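You operate a simulated robot arm through the tools that you are given. There is no shell and no other tool. Be economical: measure what you need, move in short steps, check, and stop when the job is done.

Carry out the task below with a simulated robot arm. There is one attempt and no reset: what you move stays moved.

TASK
Put two of the window subs from the top of the torque bench on the black tray.

It is judged by the outcome, as a careful person would: the job done as asked, and still so three seconds after it is handed in. It fails if anything else is knocked over, pushed out of place, dropped, spilled or broken.

THE ROBOT
A 7-joint arm with a two-finger parallel gripper, fixed in place. Base frame: the origin is at the foot of the arm, x ahead of it, y to its left, z up; the work surface is at about z = 85. Lengths are in cm, angles in rad, forces in N, time in s.
With the tool pointing down near the work surface it reaches from about 30 to 70 cm from the base axis. Its first joint turns from -1.152 to 1.152 rad. Payload 1.57 kg.
Tool frame: the origin (TCP) lies between the finger pads and is the grasp point; the fingertips stand 3 cm ahead of it; z points along the fingers, y is the line along which they close. The gripper opens to 11 cm. The fingers are 2.4 cm wide and 1.2 cm thick; the gripper's body (4.8 by 11.2 cm) begins 7.8 cm behind the TCP.
Orientation is told as [roll, pitch, yaw] about the base's x, y, z axes, in that order, counted from this pose: with the fingers straight down and closing along the base's y, the tool's x points along the base's -x, its y along +y and its z along -z.

THE INTERFACE
- The arm moves only by the tool arm_command. Its argument "plan" is a list of rows, each a list of 7 numbers: the shift along the tool's x, y, z in m, then the turn, a rotation vector about the tool's x, y, z in rad, then the opening in per cent of the stroke, from 0 (shut) to 100 (fully open). In form: [[tx, ty, tz, ax, ay, az, claw], ...]. A call has 1 to 8 rows; each row shifts and turns the commanded pose from where the row before left it, along the tool's axes as they then stand. A row lasts 0.2 s, in which the tool goes at most 5 cm and 0.15 rad; a call with a longer step from one row to the next is refused whole, and so is a gripper value outside its range. A pose out of reach is approached as far as the arm can. The call stops where the force on the tool passes 40 N (or 10 N more than at its start, if that is more) or the arm is blocked; 0.2 s more then pass. The fingers move at their own pace (about 10.8 cm/s each) and stop on an object; they squeeze with about 26 N. The grip force told is the motor's: it shows also when the fingers shut on nothing. Time passes only in rows, and 0.2 s behind the last, so rows that do not move let the fingers close. It gives the time, the measured TCP pose, the force on the tool (base axes), the opening and the grip force at its end, in the units of the frame above (readings bear some noise), and new pictures: "views" is both (left out), scene, wrist or none.
- Cameras (640 x 400 px; columns grow to the right, rows downward): "scene" is fixed at [17.9, -40.74, 140.32]; the picture's right is [0.61, -0.79, 0.00], its down [-0.46, -0.35, -0.82] and it looks along [0.65, 0.50, -0.58] (base axes); focal length 324 px, centre (320, 200). "wrist" rides on the gripper at [-3.6, 0, -8] in the tool frame; the picture's right is [0.00, -1.00, 0.00], its down [0.97, 0.00, -0.24] and it looks along [0.24, 0.00, 0.97] (tool axes); focal length 218 px, centre (320, 200).
- locate(camera, pixels): for up to 12 pixels [column, row] of the newest picture of that camera ("zoom" is the newest enlarged one), the place [x, y, z] in the base frame of the surface seen there, good to about 0.2 cm. No time passes.
- inspect(camera, box): a new picture of the part [left, top, right, bottom] of that camera's present view, enlarged. No time passes.
- close_job(): hands the job in; it is judged then, once.

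Work in short steps. Measure before you move; look again where a grasp or a placing could have gone wrong, and mend it. You have 60 turns and 120 pictures in all, the two below and enlarged ones among them. Open the gripper and draw the arm clear of the work before you hand the job in, unless the task says otherwise; then end with one line.

The tools are called after ">>>" as a command line: name --pt "numbers of a row" for each row, then --argument value for the rest, lists and objects as JSON in quotes. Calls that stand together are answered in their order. arm_command: Moves the arm, as the interface text tells. Its arguments: {"type":"object","properties":{"plan":{"type":"array"},"views":{"type":"string","enum":["both","scene","wrist","none"]}},"required":["plan"]} The other tools are called the same way: locate (camera, pixels) gives the place of the surface under pixels of a picture; inspect (camera, box) takes an enlarged picture of a part of a camera's view; close_job () hands the job in.

At the start:

```text
t: 0.0
eef_pos: [33.26, -9.83, 119.39]
ee_rot: [0.0, 0.0, 0.0]
ft_force: [0.2, 0.5, -0.8]
opening: 11.0
grasp_force: 0.0
```

scene: 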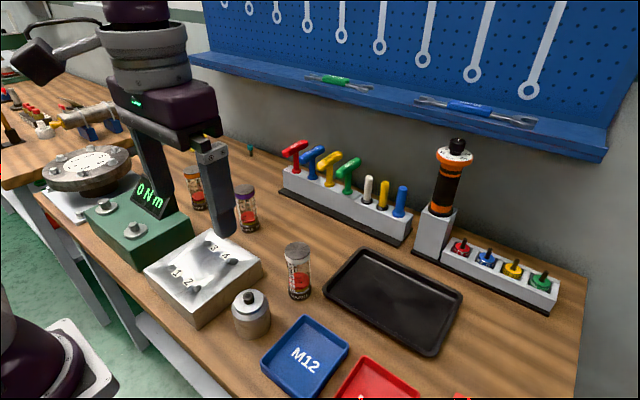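
wrist: 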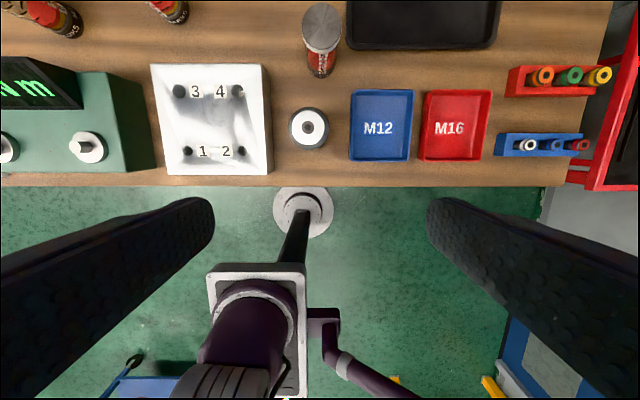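

The scene shows three windowed cylinders, near (195,188), (247,208) and (298,270), and the black tray at (393,300). I'll enlarge these areas and measure them.

>>> inspect --camera "scene" --box '[160, 140, 340, 310]'

>>> locate --camera "scene" --pixels '[[298, 248], [298, 296], [245, 190], [250, 229], [192, 172], [199, 207], [325, 290], [360, 250], [460, 292], [430, 353], [393, 300], [215, 232]]'

>>> inspect --camera "scene" --box '[0, 60, 160, 200]'

```text
2.35 times, centred on (250, 225) of scene
```

zoom: 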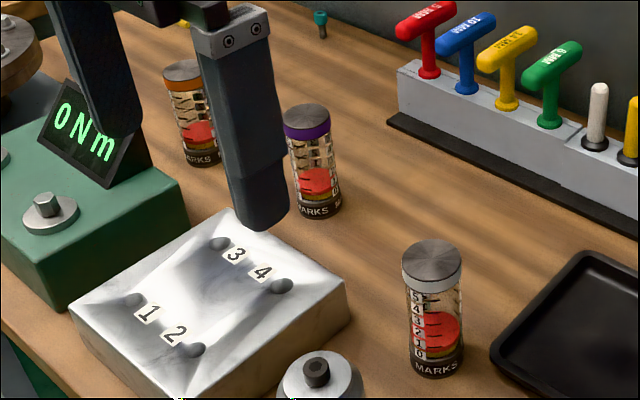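

```text
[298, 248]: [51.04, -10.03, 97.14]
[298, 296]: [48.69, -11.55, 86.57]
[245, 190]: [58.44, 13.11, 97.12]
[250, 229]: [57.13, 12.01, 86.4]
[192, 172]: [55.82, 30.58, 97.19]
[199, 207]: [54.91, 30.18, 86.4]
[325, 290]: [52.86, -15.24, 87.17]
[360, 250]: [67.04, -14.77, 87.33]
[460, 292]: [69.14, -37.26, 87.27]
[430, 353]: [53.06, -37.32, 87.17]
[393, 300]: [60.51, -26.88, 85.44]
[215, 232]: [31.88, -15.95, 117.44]
```

```text
2.86 times, centred on (80, 130) of scene
```

zoom: 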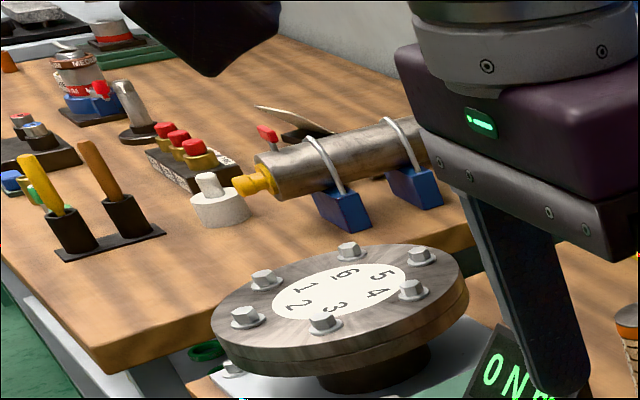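

The three windowed cylinders (grey, purple and orange tops) stand about 12 cm tall. I'll measure the rims of the grey and purple ones for their centres, and the tray in the wrist view.

>>> locate --camera "scene" --pixels '[[287, 250], [309, 250], [298, 243], [298, 258], [298, 251], [236, 190], [254, 190], [245, 185], [245, 195], [345, 270], [380, 310], [430, 300]]'

>>> inspect --camera "scene" --box '[270, 220, 470, 370]'

```text
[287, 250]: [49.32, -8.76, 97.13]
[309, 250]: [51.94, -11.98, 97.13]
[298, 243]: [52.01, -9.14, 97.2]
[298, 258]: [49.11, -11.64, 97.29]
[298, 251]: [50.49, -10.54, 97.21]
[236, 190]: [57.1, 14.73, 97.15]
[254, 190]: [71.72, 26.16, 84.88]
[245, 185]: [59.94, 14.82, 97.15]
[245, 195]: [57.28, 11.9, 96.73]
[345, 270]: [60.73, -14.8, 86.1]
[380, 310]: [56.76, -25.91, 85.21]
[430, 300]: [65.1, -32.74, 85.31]
```

```text
2.67 times, centred on (370, 295) of scene
```

zoom: 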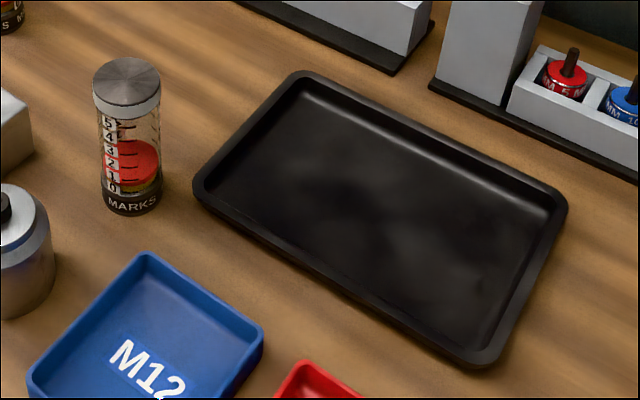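

Grey sub's centre is about (50.6, -10.4), its top is at z 97.2 and its radius about 2.3. The tray floor is at z 85.3, spanning x 53–68 and y -15 to -37. I'm moving above the grey sub with the gripper open.

>>> arm_command --pt "-0.0433 -0.0015 0 0 0 0 100" --pt "-0.0433 -0.0015 0 0 0 0 100" --pt "-0.0433 -0.0015 0 0 0 0 100" --pt "-0.0433 -0.0015 0 0 0 0 100" --pt "0 0 0.045 0 0 0 100" --pt "0 0 0.045 0 0 0 100" --pt "0 0 0 0 0 0 100"

```text
t: 1.6
eef_pos: [50.33, -10.4, 110.48]
ee_rot: [-0.001, 0.001, 0.0]
ft_force: [-0.2, -0.2, -0.4]
opening: 11.0
grasp_force: 0.0
```

scene: 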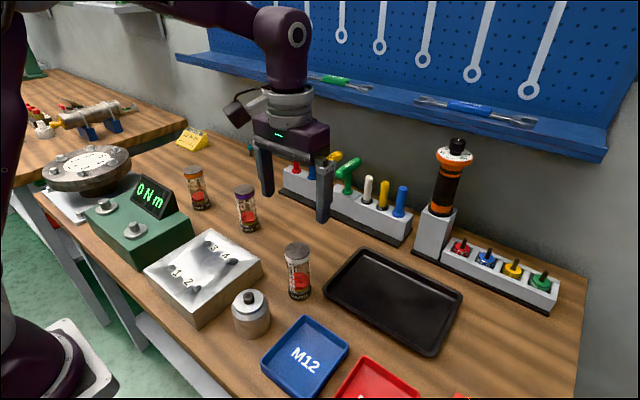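
wrist: 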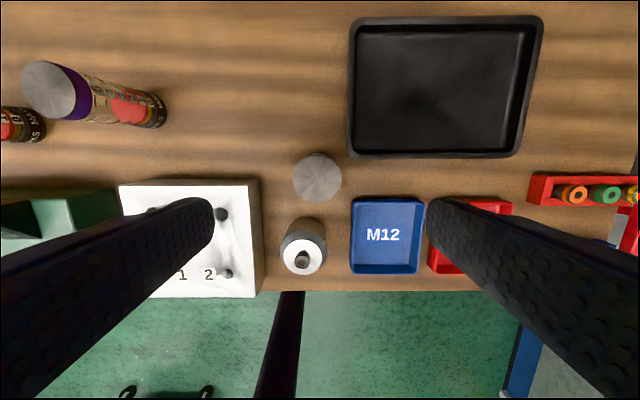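

The wrist view shows the grey cap at (317,178), so I'll refine its centre there, along with the purple cap at (48,88).

>>> locate --camera "wrist" --pixels '[[317, 178], [295, 178], [339, 178], [317, 157], [317, 199], [48, 89], [24, 89], [71, 89], [48, 65], [48, 113]]'

```text
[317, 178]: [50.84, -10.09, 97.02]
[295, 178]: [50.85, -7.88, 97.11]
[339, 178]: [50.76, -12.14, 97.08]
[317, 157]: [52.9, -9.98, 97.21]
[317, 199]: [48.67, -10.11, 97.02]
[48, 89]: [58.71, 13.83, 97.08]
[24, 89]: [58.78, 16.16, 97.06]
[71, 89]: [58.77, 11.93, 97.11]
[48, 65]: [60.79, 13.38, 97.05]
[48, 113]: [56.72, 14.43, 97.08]
```

Grey centre is (50.8, -10.05) and purple is (58.75, 14.0). I'm checking the white block's height before I descend.

>>> locate --camera "scene" --pixels '[[255, 262], [213, 232], [235, 248], [250, 297], [344, 350], [420, 265]]'

>>> arm_command --pt "-0.0045 0.0035 0.0 0 0 0 65" --pt "0 0 0.04 0 0 0 65" --pt "0 0 0.04 0 0 0 65" --pt "0 0 0 0 0 0 65"

```text
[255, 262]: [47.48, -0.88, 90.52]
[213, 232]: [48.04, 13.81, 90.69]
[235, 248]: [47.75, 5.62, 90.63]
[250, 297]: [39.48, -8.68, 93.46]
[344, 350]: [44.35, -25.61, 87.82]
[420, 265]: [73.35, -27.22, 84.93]
```

```text
t: 2.6
eef_pos: [50.89, -10.05, 102.37]
ee_rot: [0.001, 0.001, 0.0]
ft_force: [0.4, 0.5, 0.3]
opening: 7.15
grasp_force: 0.0
```

scene: 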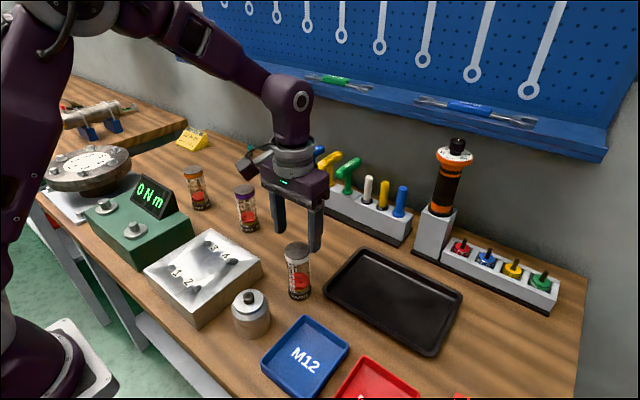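
wrist: 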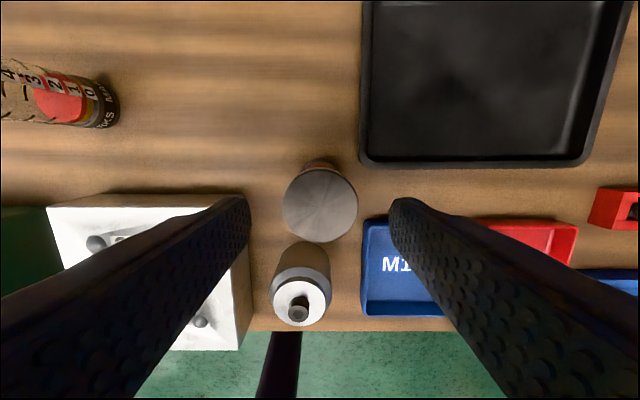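

The gripper is centred and clear, so I'm descending to z ≈ 93.8 and closing.

>>> arm_command --pt "0 0 0.043 0 0 0 65" --pt "0 0 0.043 0 0 0 65" --pt "0 0 0 0 0 0 65" --pt "0 0 0 0 0 0 20" --pt "0 0 0 0 0 0 20" --pt "0 0 0 0 0 0 20"

```text
t: 4.0
eef_pos: [51.07, -10.17, 93.55]
ee_rot: [0.001, -0.001, 0.0]
ft_force: [0.4, 0.1, 0.3]
opening: 4.72
grasp_force: 26.2
```

scene: 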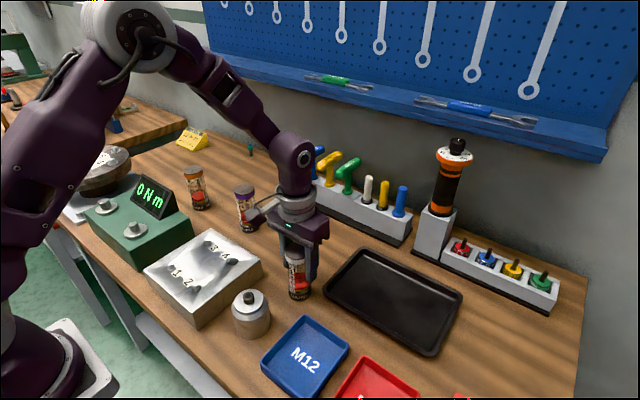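
wrist: 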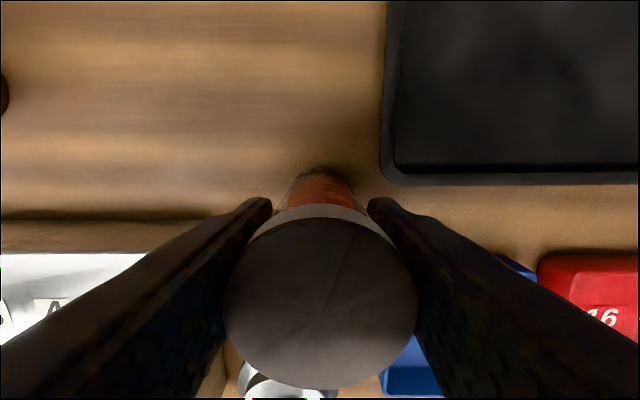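

Gripped (4.7 cm, 26 N). Lifting 8 cm.

>>> arm_command --pt "0 0 -0.02 0 0 0 20" --pt "0 0 -0.03 0 0 0 20" --pt "0 0 -0.03 0 0 0 20" --pt "0 0 0 0 0 0 20" --views "scene"

```text
t: 5.0
eef_pos: [50.99, -10.0, 101.94]
ee_rot: [0.0, 0.0, 0.0]
ft_force: [-0.5, -0.9, -4.3]
opening: 4.75
grasp_force: 25.7
```

scene: 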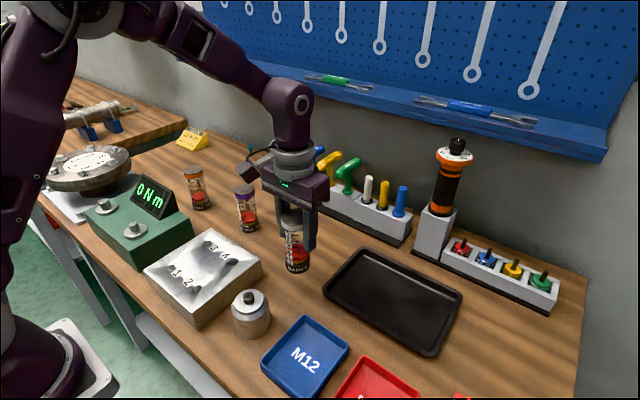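

It's held upright. Carrying it over the right part of the tray, to (59, -31).

>>> arm_command --pt "-0.0133 -0.035 0 0 0 0 20" --pt "-0.0133 -0.035 0 0 0 0 20" --pt "-0.0133 -0.035 0 0 0 0 20" --pt "-0.0133 -0.035 0 0 0 0 20" --pt "-0.0133 -0.035 0 0 0 0 20" --pt "-0.0133 -0.035 0 0 0 0 20" --pt "0 0 0 0 0 0 20"

```text
t: 6.6
eef_pos: [58.89, -31.32, 101.5]
ee_rot: [0.001, 0.001, -0.002]
ft_force: [0.1, -0.3, -3.4]
opening: 4.72
grasp_force: 25.6
```

scene: 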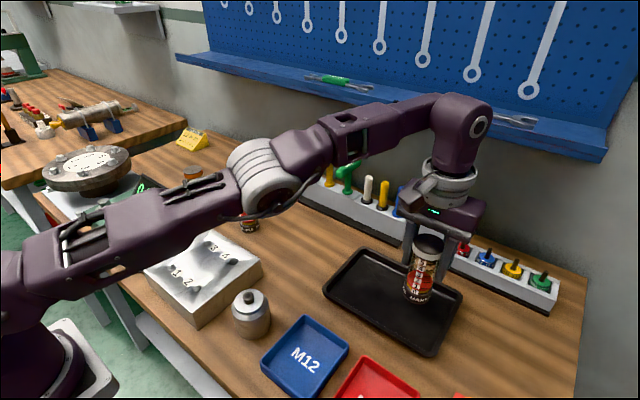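
wrist: 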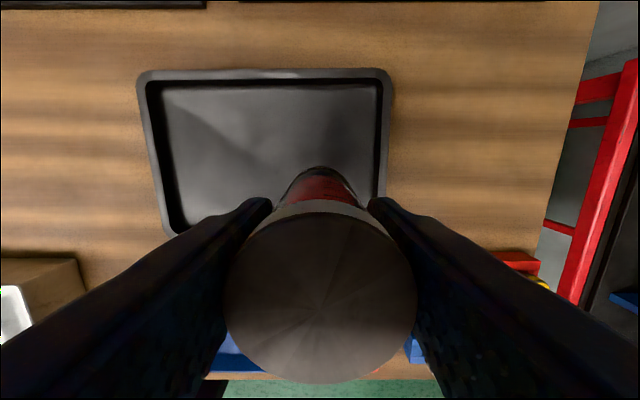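

The sub is inside the tray's outline. Lowering most of the way, then in small steps until contact.

>>> arm_command --pt "0 0 0.03 0 0 0 20" --pt "0 0 0.025 0 0 0 20" --pt "0 0 0.01 0 0 0 20" --pt "0 0 0.004 0 0 0 20" --pt "0 0 0.003 0 0 0 20" --pt "0 0 0 0 0 0 20"

```text
t: 8.0
eef_pos: [59.13, -30.98, 94.62]
ee_rot: [0.001, 0.001, 0.0]
ft_force: [-1.1, 0.7, -4.0]
opening: 4.73
grasp_force: 26.1
```

scene: 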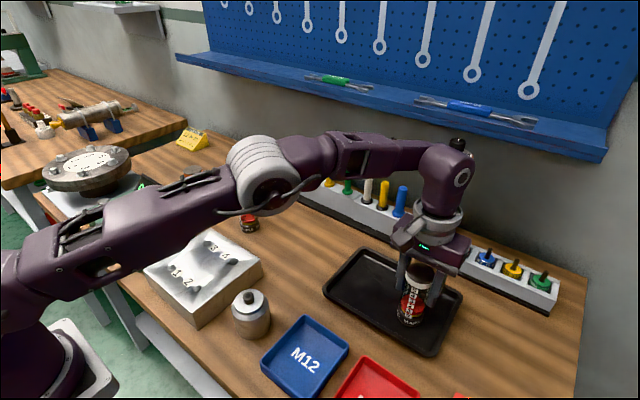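
wrist: 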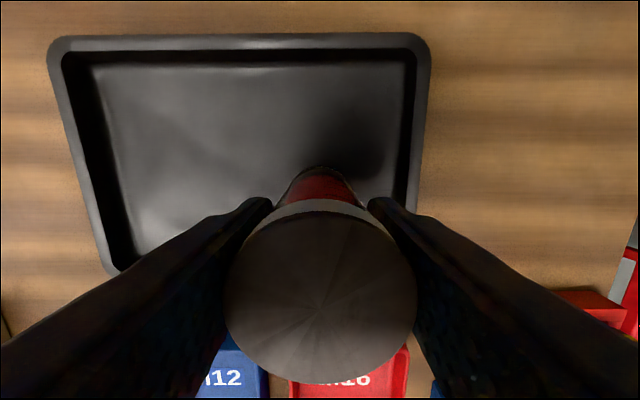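

No contact yet, since the force is only the sub's weight. Going down in 2–3 mm steps.

>>> arm_command --pt "0 0 0.003 0 0 0 20" --pt "0 0 0.002 0 0 0 20" --pt "0 0 0 0 0 0 20" --views "none"

```text
t: 8.8
eef_pos: [59.03, -31.13, 94.11]
ee_rot: [0.0, -0.001, 0.001]
ft_force: [-0.4, -0.2, -1.4]
opening: 4.71
grasp_force: 25.9
```

>>> arm_command --pt "0 0 0.0015 0 0 0 20" --pt "0 0 0 0 0 0 20" --views "none"

```text
t: 9.4
eef_pos: [58.83, -31.07, 94.1]
ee_rot: [-0.003, -0.002, -0.001]
ft_force: [-4.3, 5.1, 17.8]
opening: 4.71
grasp_force: 25.7
```

The sub is resting on the tray (17.8 N upward). Releasing to about 7 cm and retreating upward.

>>> arm_command --pt "0 0 -0.001 0 0 0 20" --pt "0 0 0 0 0 0 65" --pt "0 0 0 0 0 0 65" --pt "0 0 -0.03 0 0 0 65" --pt "0 0 -0.05 0 0 0 65" --pt "0 0 -0.05 0 0 0 65" --pt "0 0 -0.03 0 0 0 65" --pt "0 0 0 0 0 0 65"

```text
t: 11.2
eef_pos: [57.22, -30.05, 109.71]
ee_rot: [0.0, 0.001, -0.002]
ft_force: [0.9, 0.2, -0.5]
opening: 7.14
grasp_force: 0.0
out of reach, approached as far as the arm can: row 6, 7
```

scene: 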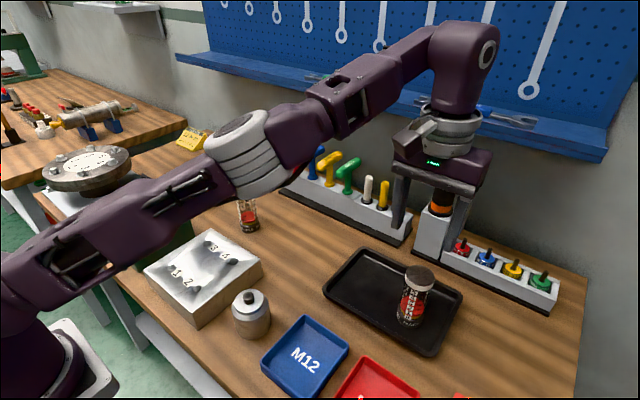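
wrist: 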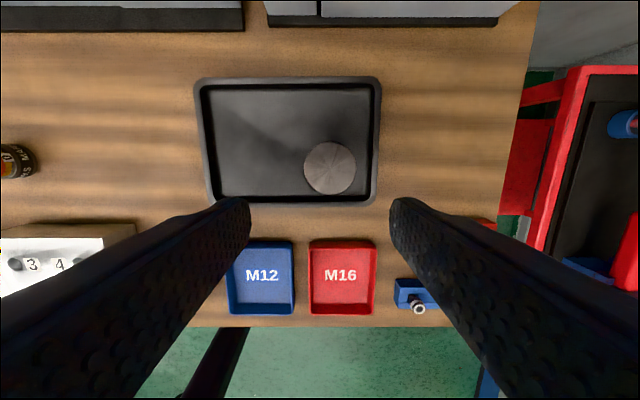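

Grey sub stands on the tray. Heading to the purple sub at (58.75, 14.0).

>>> arm_command --pt "0.01 0.045 0 0 0 0 65" --pt "0.01 0.045 0 0 0 0 65" --pt "0 0.045 0 0 0 0 65" --pt "0 0.045 0 0 0 0 65" --pt "0 0.045 0 0 0 0 65" --pt "0 0.045 0 0 0 0 65" --pt "0 0.045 0 0 0 0 65" --pt "0 0.045 0 0 0 0 65" --views "none"

>>> arm_command --pt "-0.01 0.045 0 0 0 0 65" --pt "-0.01 0.045 0 0 0 0 65" --pt "0 0 0 0 0 0 65"

```text
t: 13.0
eef_pos: [56.29, 1.27, 109.58]
ee_rot: [0.001, 0.0, 0.001]
ft_force: [-0.1, 0.9, 0.2]
opening: 7.14
grasp_force: 0.1
out of reach, approached as far as the arm can: row 1
```

```text
t: 13.8
eef_pos: [58.18, 10.48, 109.66]
ee_rot: [-0.001, 0.0, -0.001]
ft_force: [0.0, -0.3, 0.1]
opening: 7.14
grasp_force: 0.1
```

scene: 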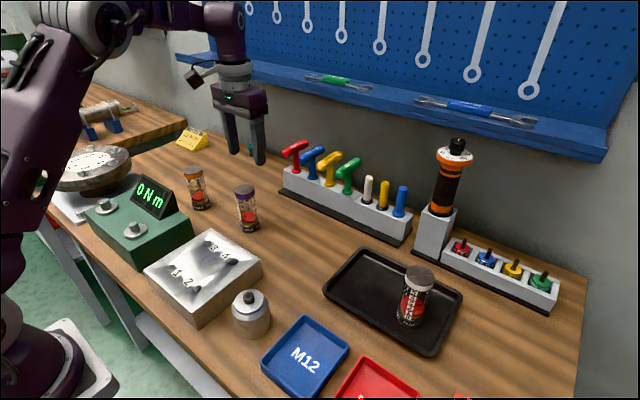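
wrist: 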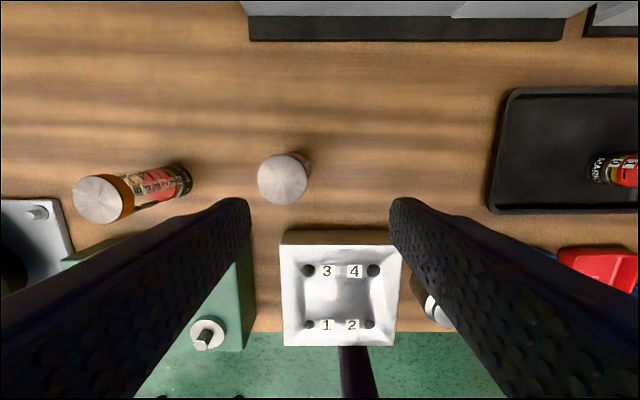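

>>> locate --camera "wrist" --pixels '[[283, 179], [260, 179], [306, 179], [283, 157], [283, 201]]'

```text
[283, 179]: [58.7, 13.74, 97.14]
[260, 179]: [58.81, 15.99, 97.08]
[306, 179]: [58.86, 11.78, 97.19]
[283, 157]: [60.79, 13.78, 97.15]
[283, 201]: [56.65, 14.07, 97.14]
```

Purple cap centre is (58.75, 13.85). Aligning and part-descending.

>>> arm_command --pt "-0.0055 0.0335 0 0 0 0 65" --pt "0 0 0 0 0 0 65" --pt "0 0 0.04 0 0 0 65" --pt "0 0 0.035 0 0 0 65" --pt "0 0 0 0 0 0 65" --views "wrist"

```text
t: 15.0
eef_pos: [58.89, 13.78, 102.13]
ee_rot: [-0.001, 0.0, 0.0]
ft_force: [-0.3, -0.6, -0.4]
opening: 7.18
grasp_force: 0.1
```

wrist: 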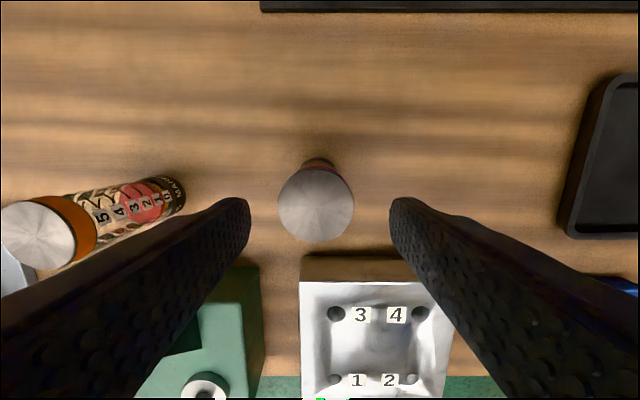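

Centred, so I'm descending to z ≈ 93.6 and gripping.

>>> arm_command --pt "0 0 0.043 0 0 0 65" --pt "0 0 0.042 0 0 0 65" --pt "0 0 0 0 0 0 65" --pt "0 0 0 0 0 0 20" --pt "0 0 0 0 0 0 20" --pt "0 0 0 0 0 0 20"

```text
t: 16.4
eef_pos: [58.61, 13.87, 93.65]
ee_rot: [0.001, 0.001, 0.0]
ft_force: [0.2, -0.5, 0.0]
opening: 4.67
grasp_force: 26.2
```

scene: 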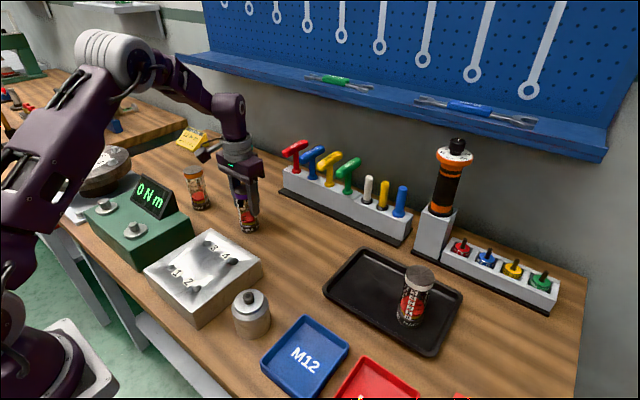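
wrist: 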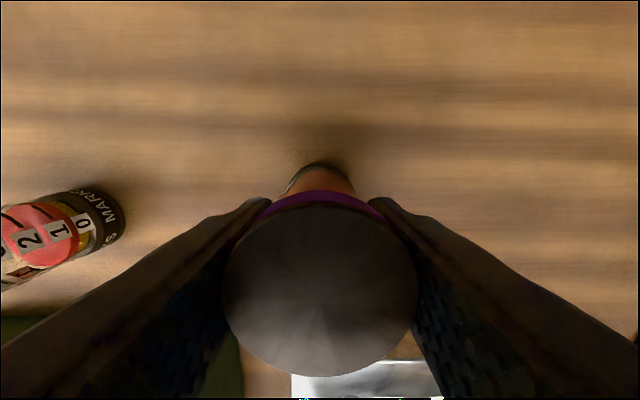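

Gripped. Lifting 8 cm and starting toward the tray's left part, (60, -20.8).

>>> arm_command --pt "0 0 -0.02 0 0 0 20" --pt "0 0 -0.03 0 0 0 20" --pt "0 0 -0.03 0 0 0 20" --pt "0 0 0 0 0 0 20" --pt "0 -0.03 0 0 0 0 20" --pt "0 -0.035 0 0 0 0 20" --pt "0 -0.035 0 0 0 0 20" --pt "0 -0.035 0 0 0 0 20" --views "scene"

```text
t: 18.2
eef_pos: [58.64, 0.28, 101.64]
ee_rot: [0.003, 0.0, 0.001]
ft_force: [0.1, 0.1, -5.2]
opening: 4.67
grasp_force: 25.9
```

scene: 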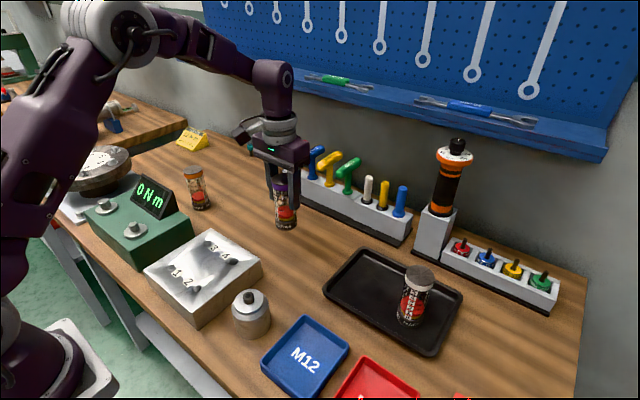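

>>> arm_command --pt "-0.002 -0.035 0 0 0 0 20" --pt "-0.002 -0.035 0 0 0 0 20" --pt "-0.002 -0.035 0 0 0 0 20" --pt "-0.002 -0.035 0 0 0 0 20" --pt "-0.002 -0.035 0 0 0 0 20" --pt "-0.002 -0.035 0 0 0 0 20" --pt "0 0 0 0 0 0 20"

```text
t: 19.8
eef_pos: [59.99, -20.76, 101.77]
ee_rot: [0.0, 0.0, 0.001]
ft_force: [0.1, -0.3, -4.6]
opening: 4.67
grasp_force: 26.6
```

scene: 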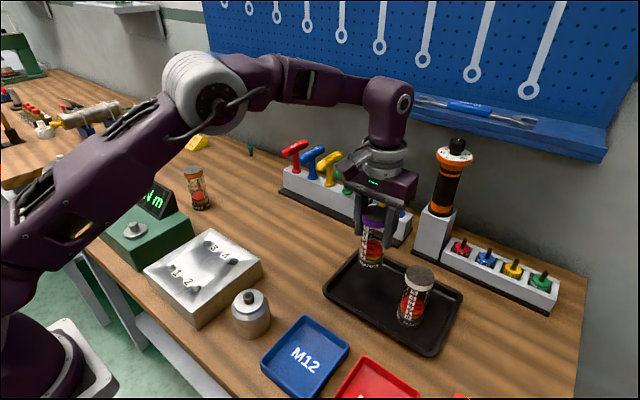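
wrist: 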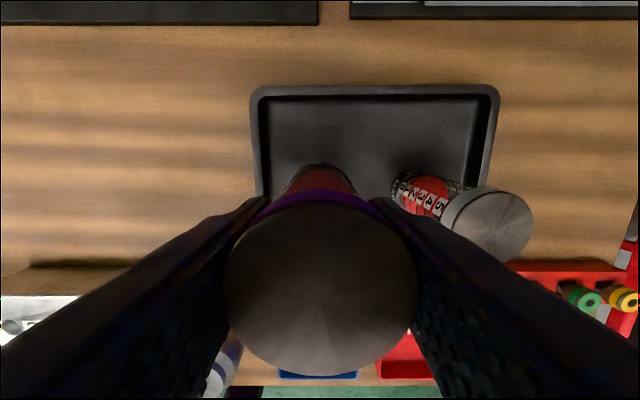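

Positioned inside the tray with a clear gap to the grey sub. Lowering 7.2 cm.

>>> arm_command --pt "0 0 0.03 0 0 0 20" --pt "0 0 0.025 0 0 0 20" --pt "0 0 0.01 0 0 0 20" --pt "0 0 0.005 0 0 0 20" --pt "0 0 0.003 0 0 0 20" --pt "0 0 0 0 0 0 20"

```text
t: 21.2
eef_pos: [60.08, -20.62, 94.33]
ee_rot: [-0.001, 0.001, -0.001]
ft_force: [-0.7, -0.5, -4.2]
opening: 4.68
grasp_force: 25.8
```

scene: 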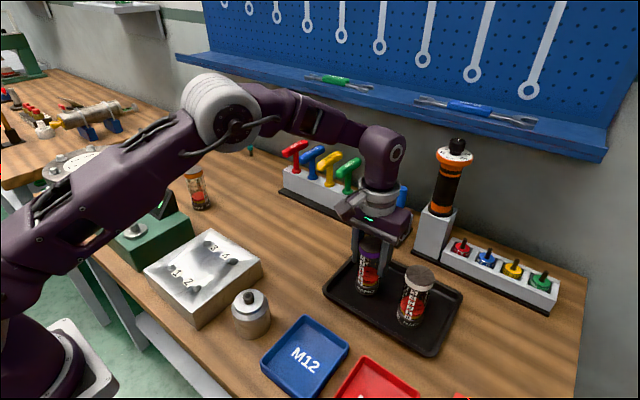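
wrist: 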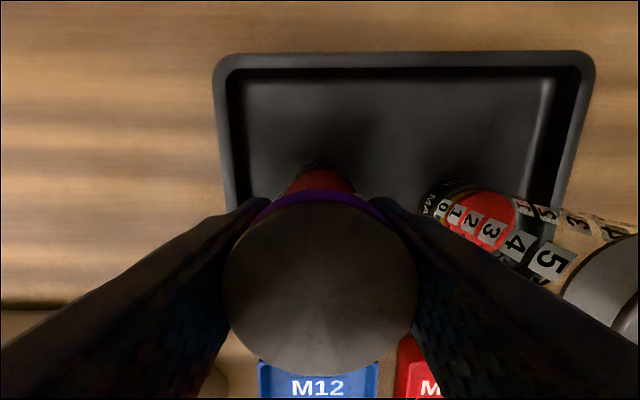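

>>> arm_command --pt "0 0 0.0025 0 0 0 20" --pt "0 0 0 0 0 0 20" --views "none"

```text
t: 21.8
eef_pos: [60.09, -20.77, 94.17]
ee_rot: [-0.002, -0.001, 0.0]
ft_force: [0.6, 0.5, -4.7]
opening: 4.68
grasp_force: 25.6
```

>>> arm_command --pt "0 0 0.0015 0 0 0 20" --pt "0 0 0 0 0 0 20" --views "none"

```text
t: 22.4
eef_pos: [60.1, -20.7, 94.0]
ee_rot: [0.0, -0.002, 0.001]
ft_force: [-0.7, 1.4, 5.2]
opening: 4.65
grasp_force: 26.1
```

Contact (5 N upward). Releasing and rising.

>>> arm_command --pt "0 0 0 0 0 0 60" --pt "0 0 0 0 0 0 65" --pt "0 0 -0.03 0 0 0 65" --pt "0 0 -0.05 0 0 0 65" --pt "0 0 -0.05 0 0 0 65" --pt "0.04 0.03 0 0 0 0 65" --pt "0.04 0.04 0 0 0 0 65" --pt "0.04 0.03 0 0 0 0 65"

```text
refused: row 7 steps farther than a row can; nothing moved
```

>>> arm_command --pt "0 0 0 0 0 0 60" --pt "0 0 0 0 0 0 65" --pt "0 0 -0.03 0 0 0 65" --pt "0 0 -0.05 0 0 0 65" --pt "0 0 -0.05 0 0 0 65" --pt "0.04 0.02 0 0 0 0 65" --pt "0.04 0.02 0 0 0 0 65" --pt "0.04 0.02 0 0 0 0 65"

```text
t: 24.2
eef_pos: [47.8, -14.37, 107.11]
ee_rot: [0.0, -0.002, 0.0]
ft_force: [-0.7, -0.2, 0.4]
opening: 7.14
grasp_force: 0.0
```

scene: 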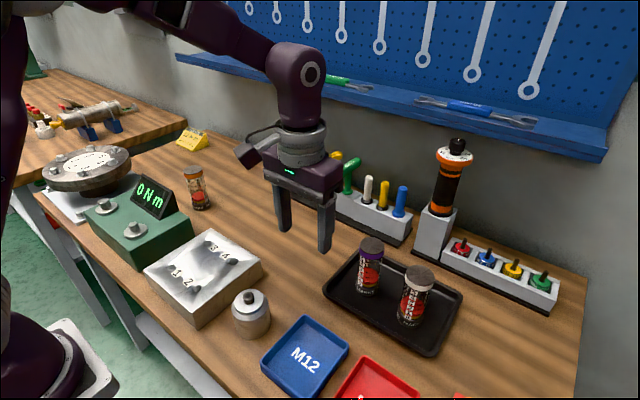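
wrist: 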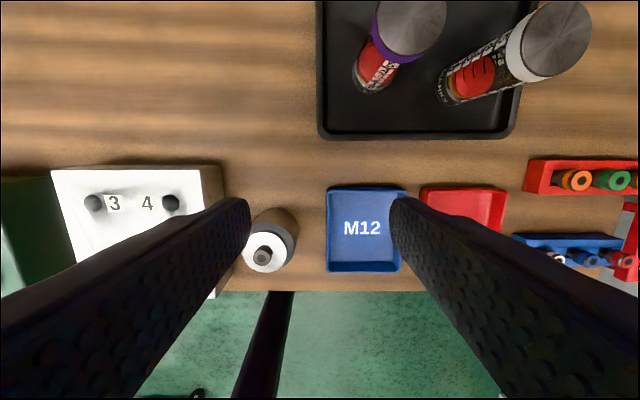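

Both subs stand upright on the tray and nothing else has moved. Drawing the arm back clear of the work with the gripper open.

>>> arm_command --pt "0.03 0 -0.03 0 0 0 100" --pt "0.03 0 -0.03 0 0 0 100" --pt "0.03 0 -0.03 0 0 0 100" --pt "0.03 0 -0.02 0 0 0 100" --pt "0 0 0 0 0 0 100" --views "scene"

```text
t: 25.4
eef_pos: [36.25, -14.55, 118.16]
ee_rot: [-0.001, 0.002, 0.0]
ft_force: [-0.6, -0.2, 0.2]
opening: 11.02
grasp_force: 0.1
```

scene: 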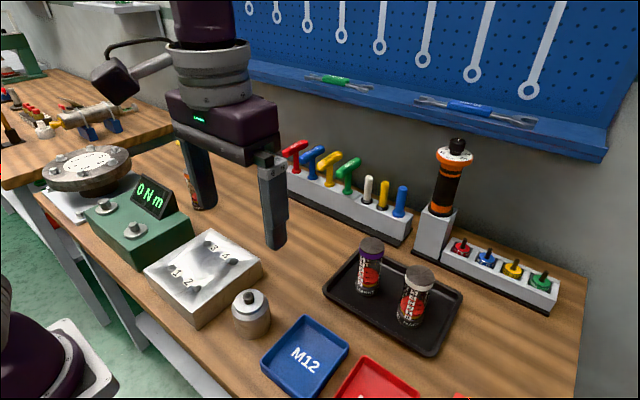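

>>> close_job

```text
The job is handed in.
```

Two window subs, the grey-topped and the purple-topped one, are standing upright on the black tray; nothing else was moved, and the arm is clear with the gripper open.
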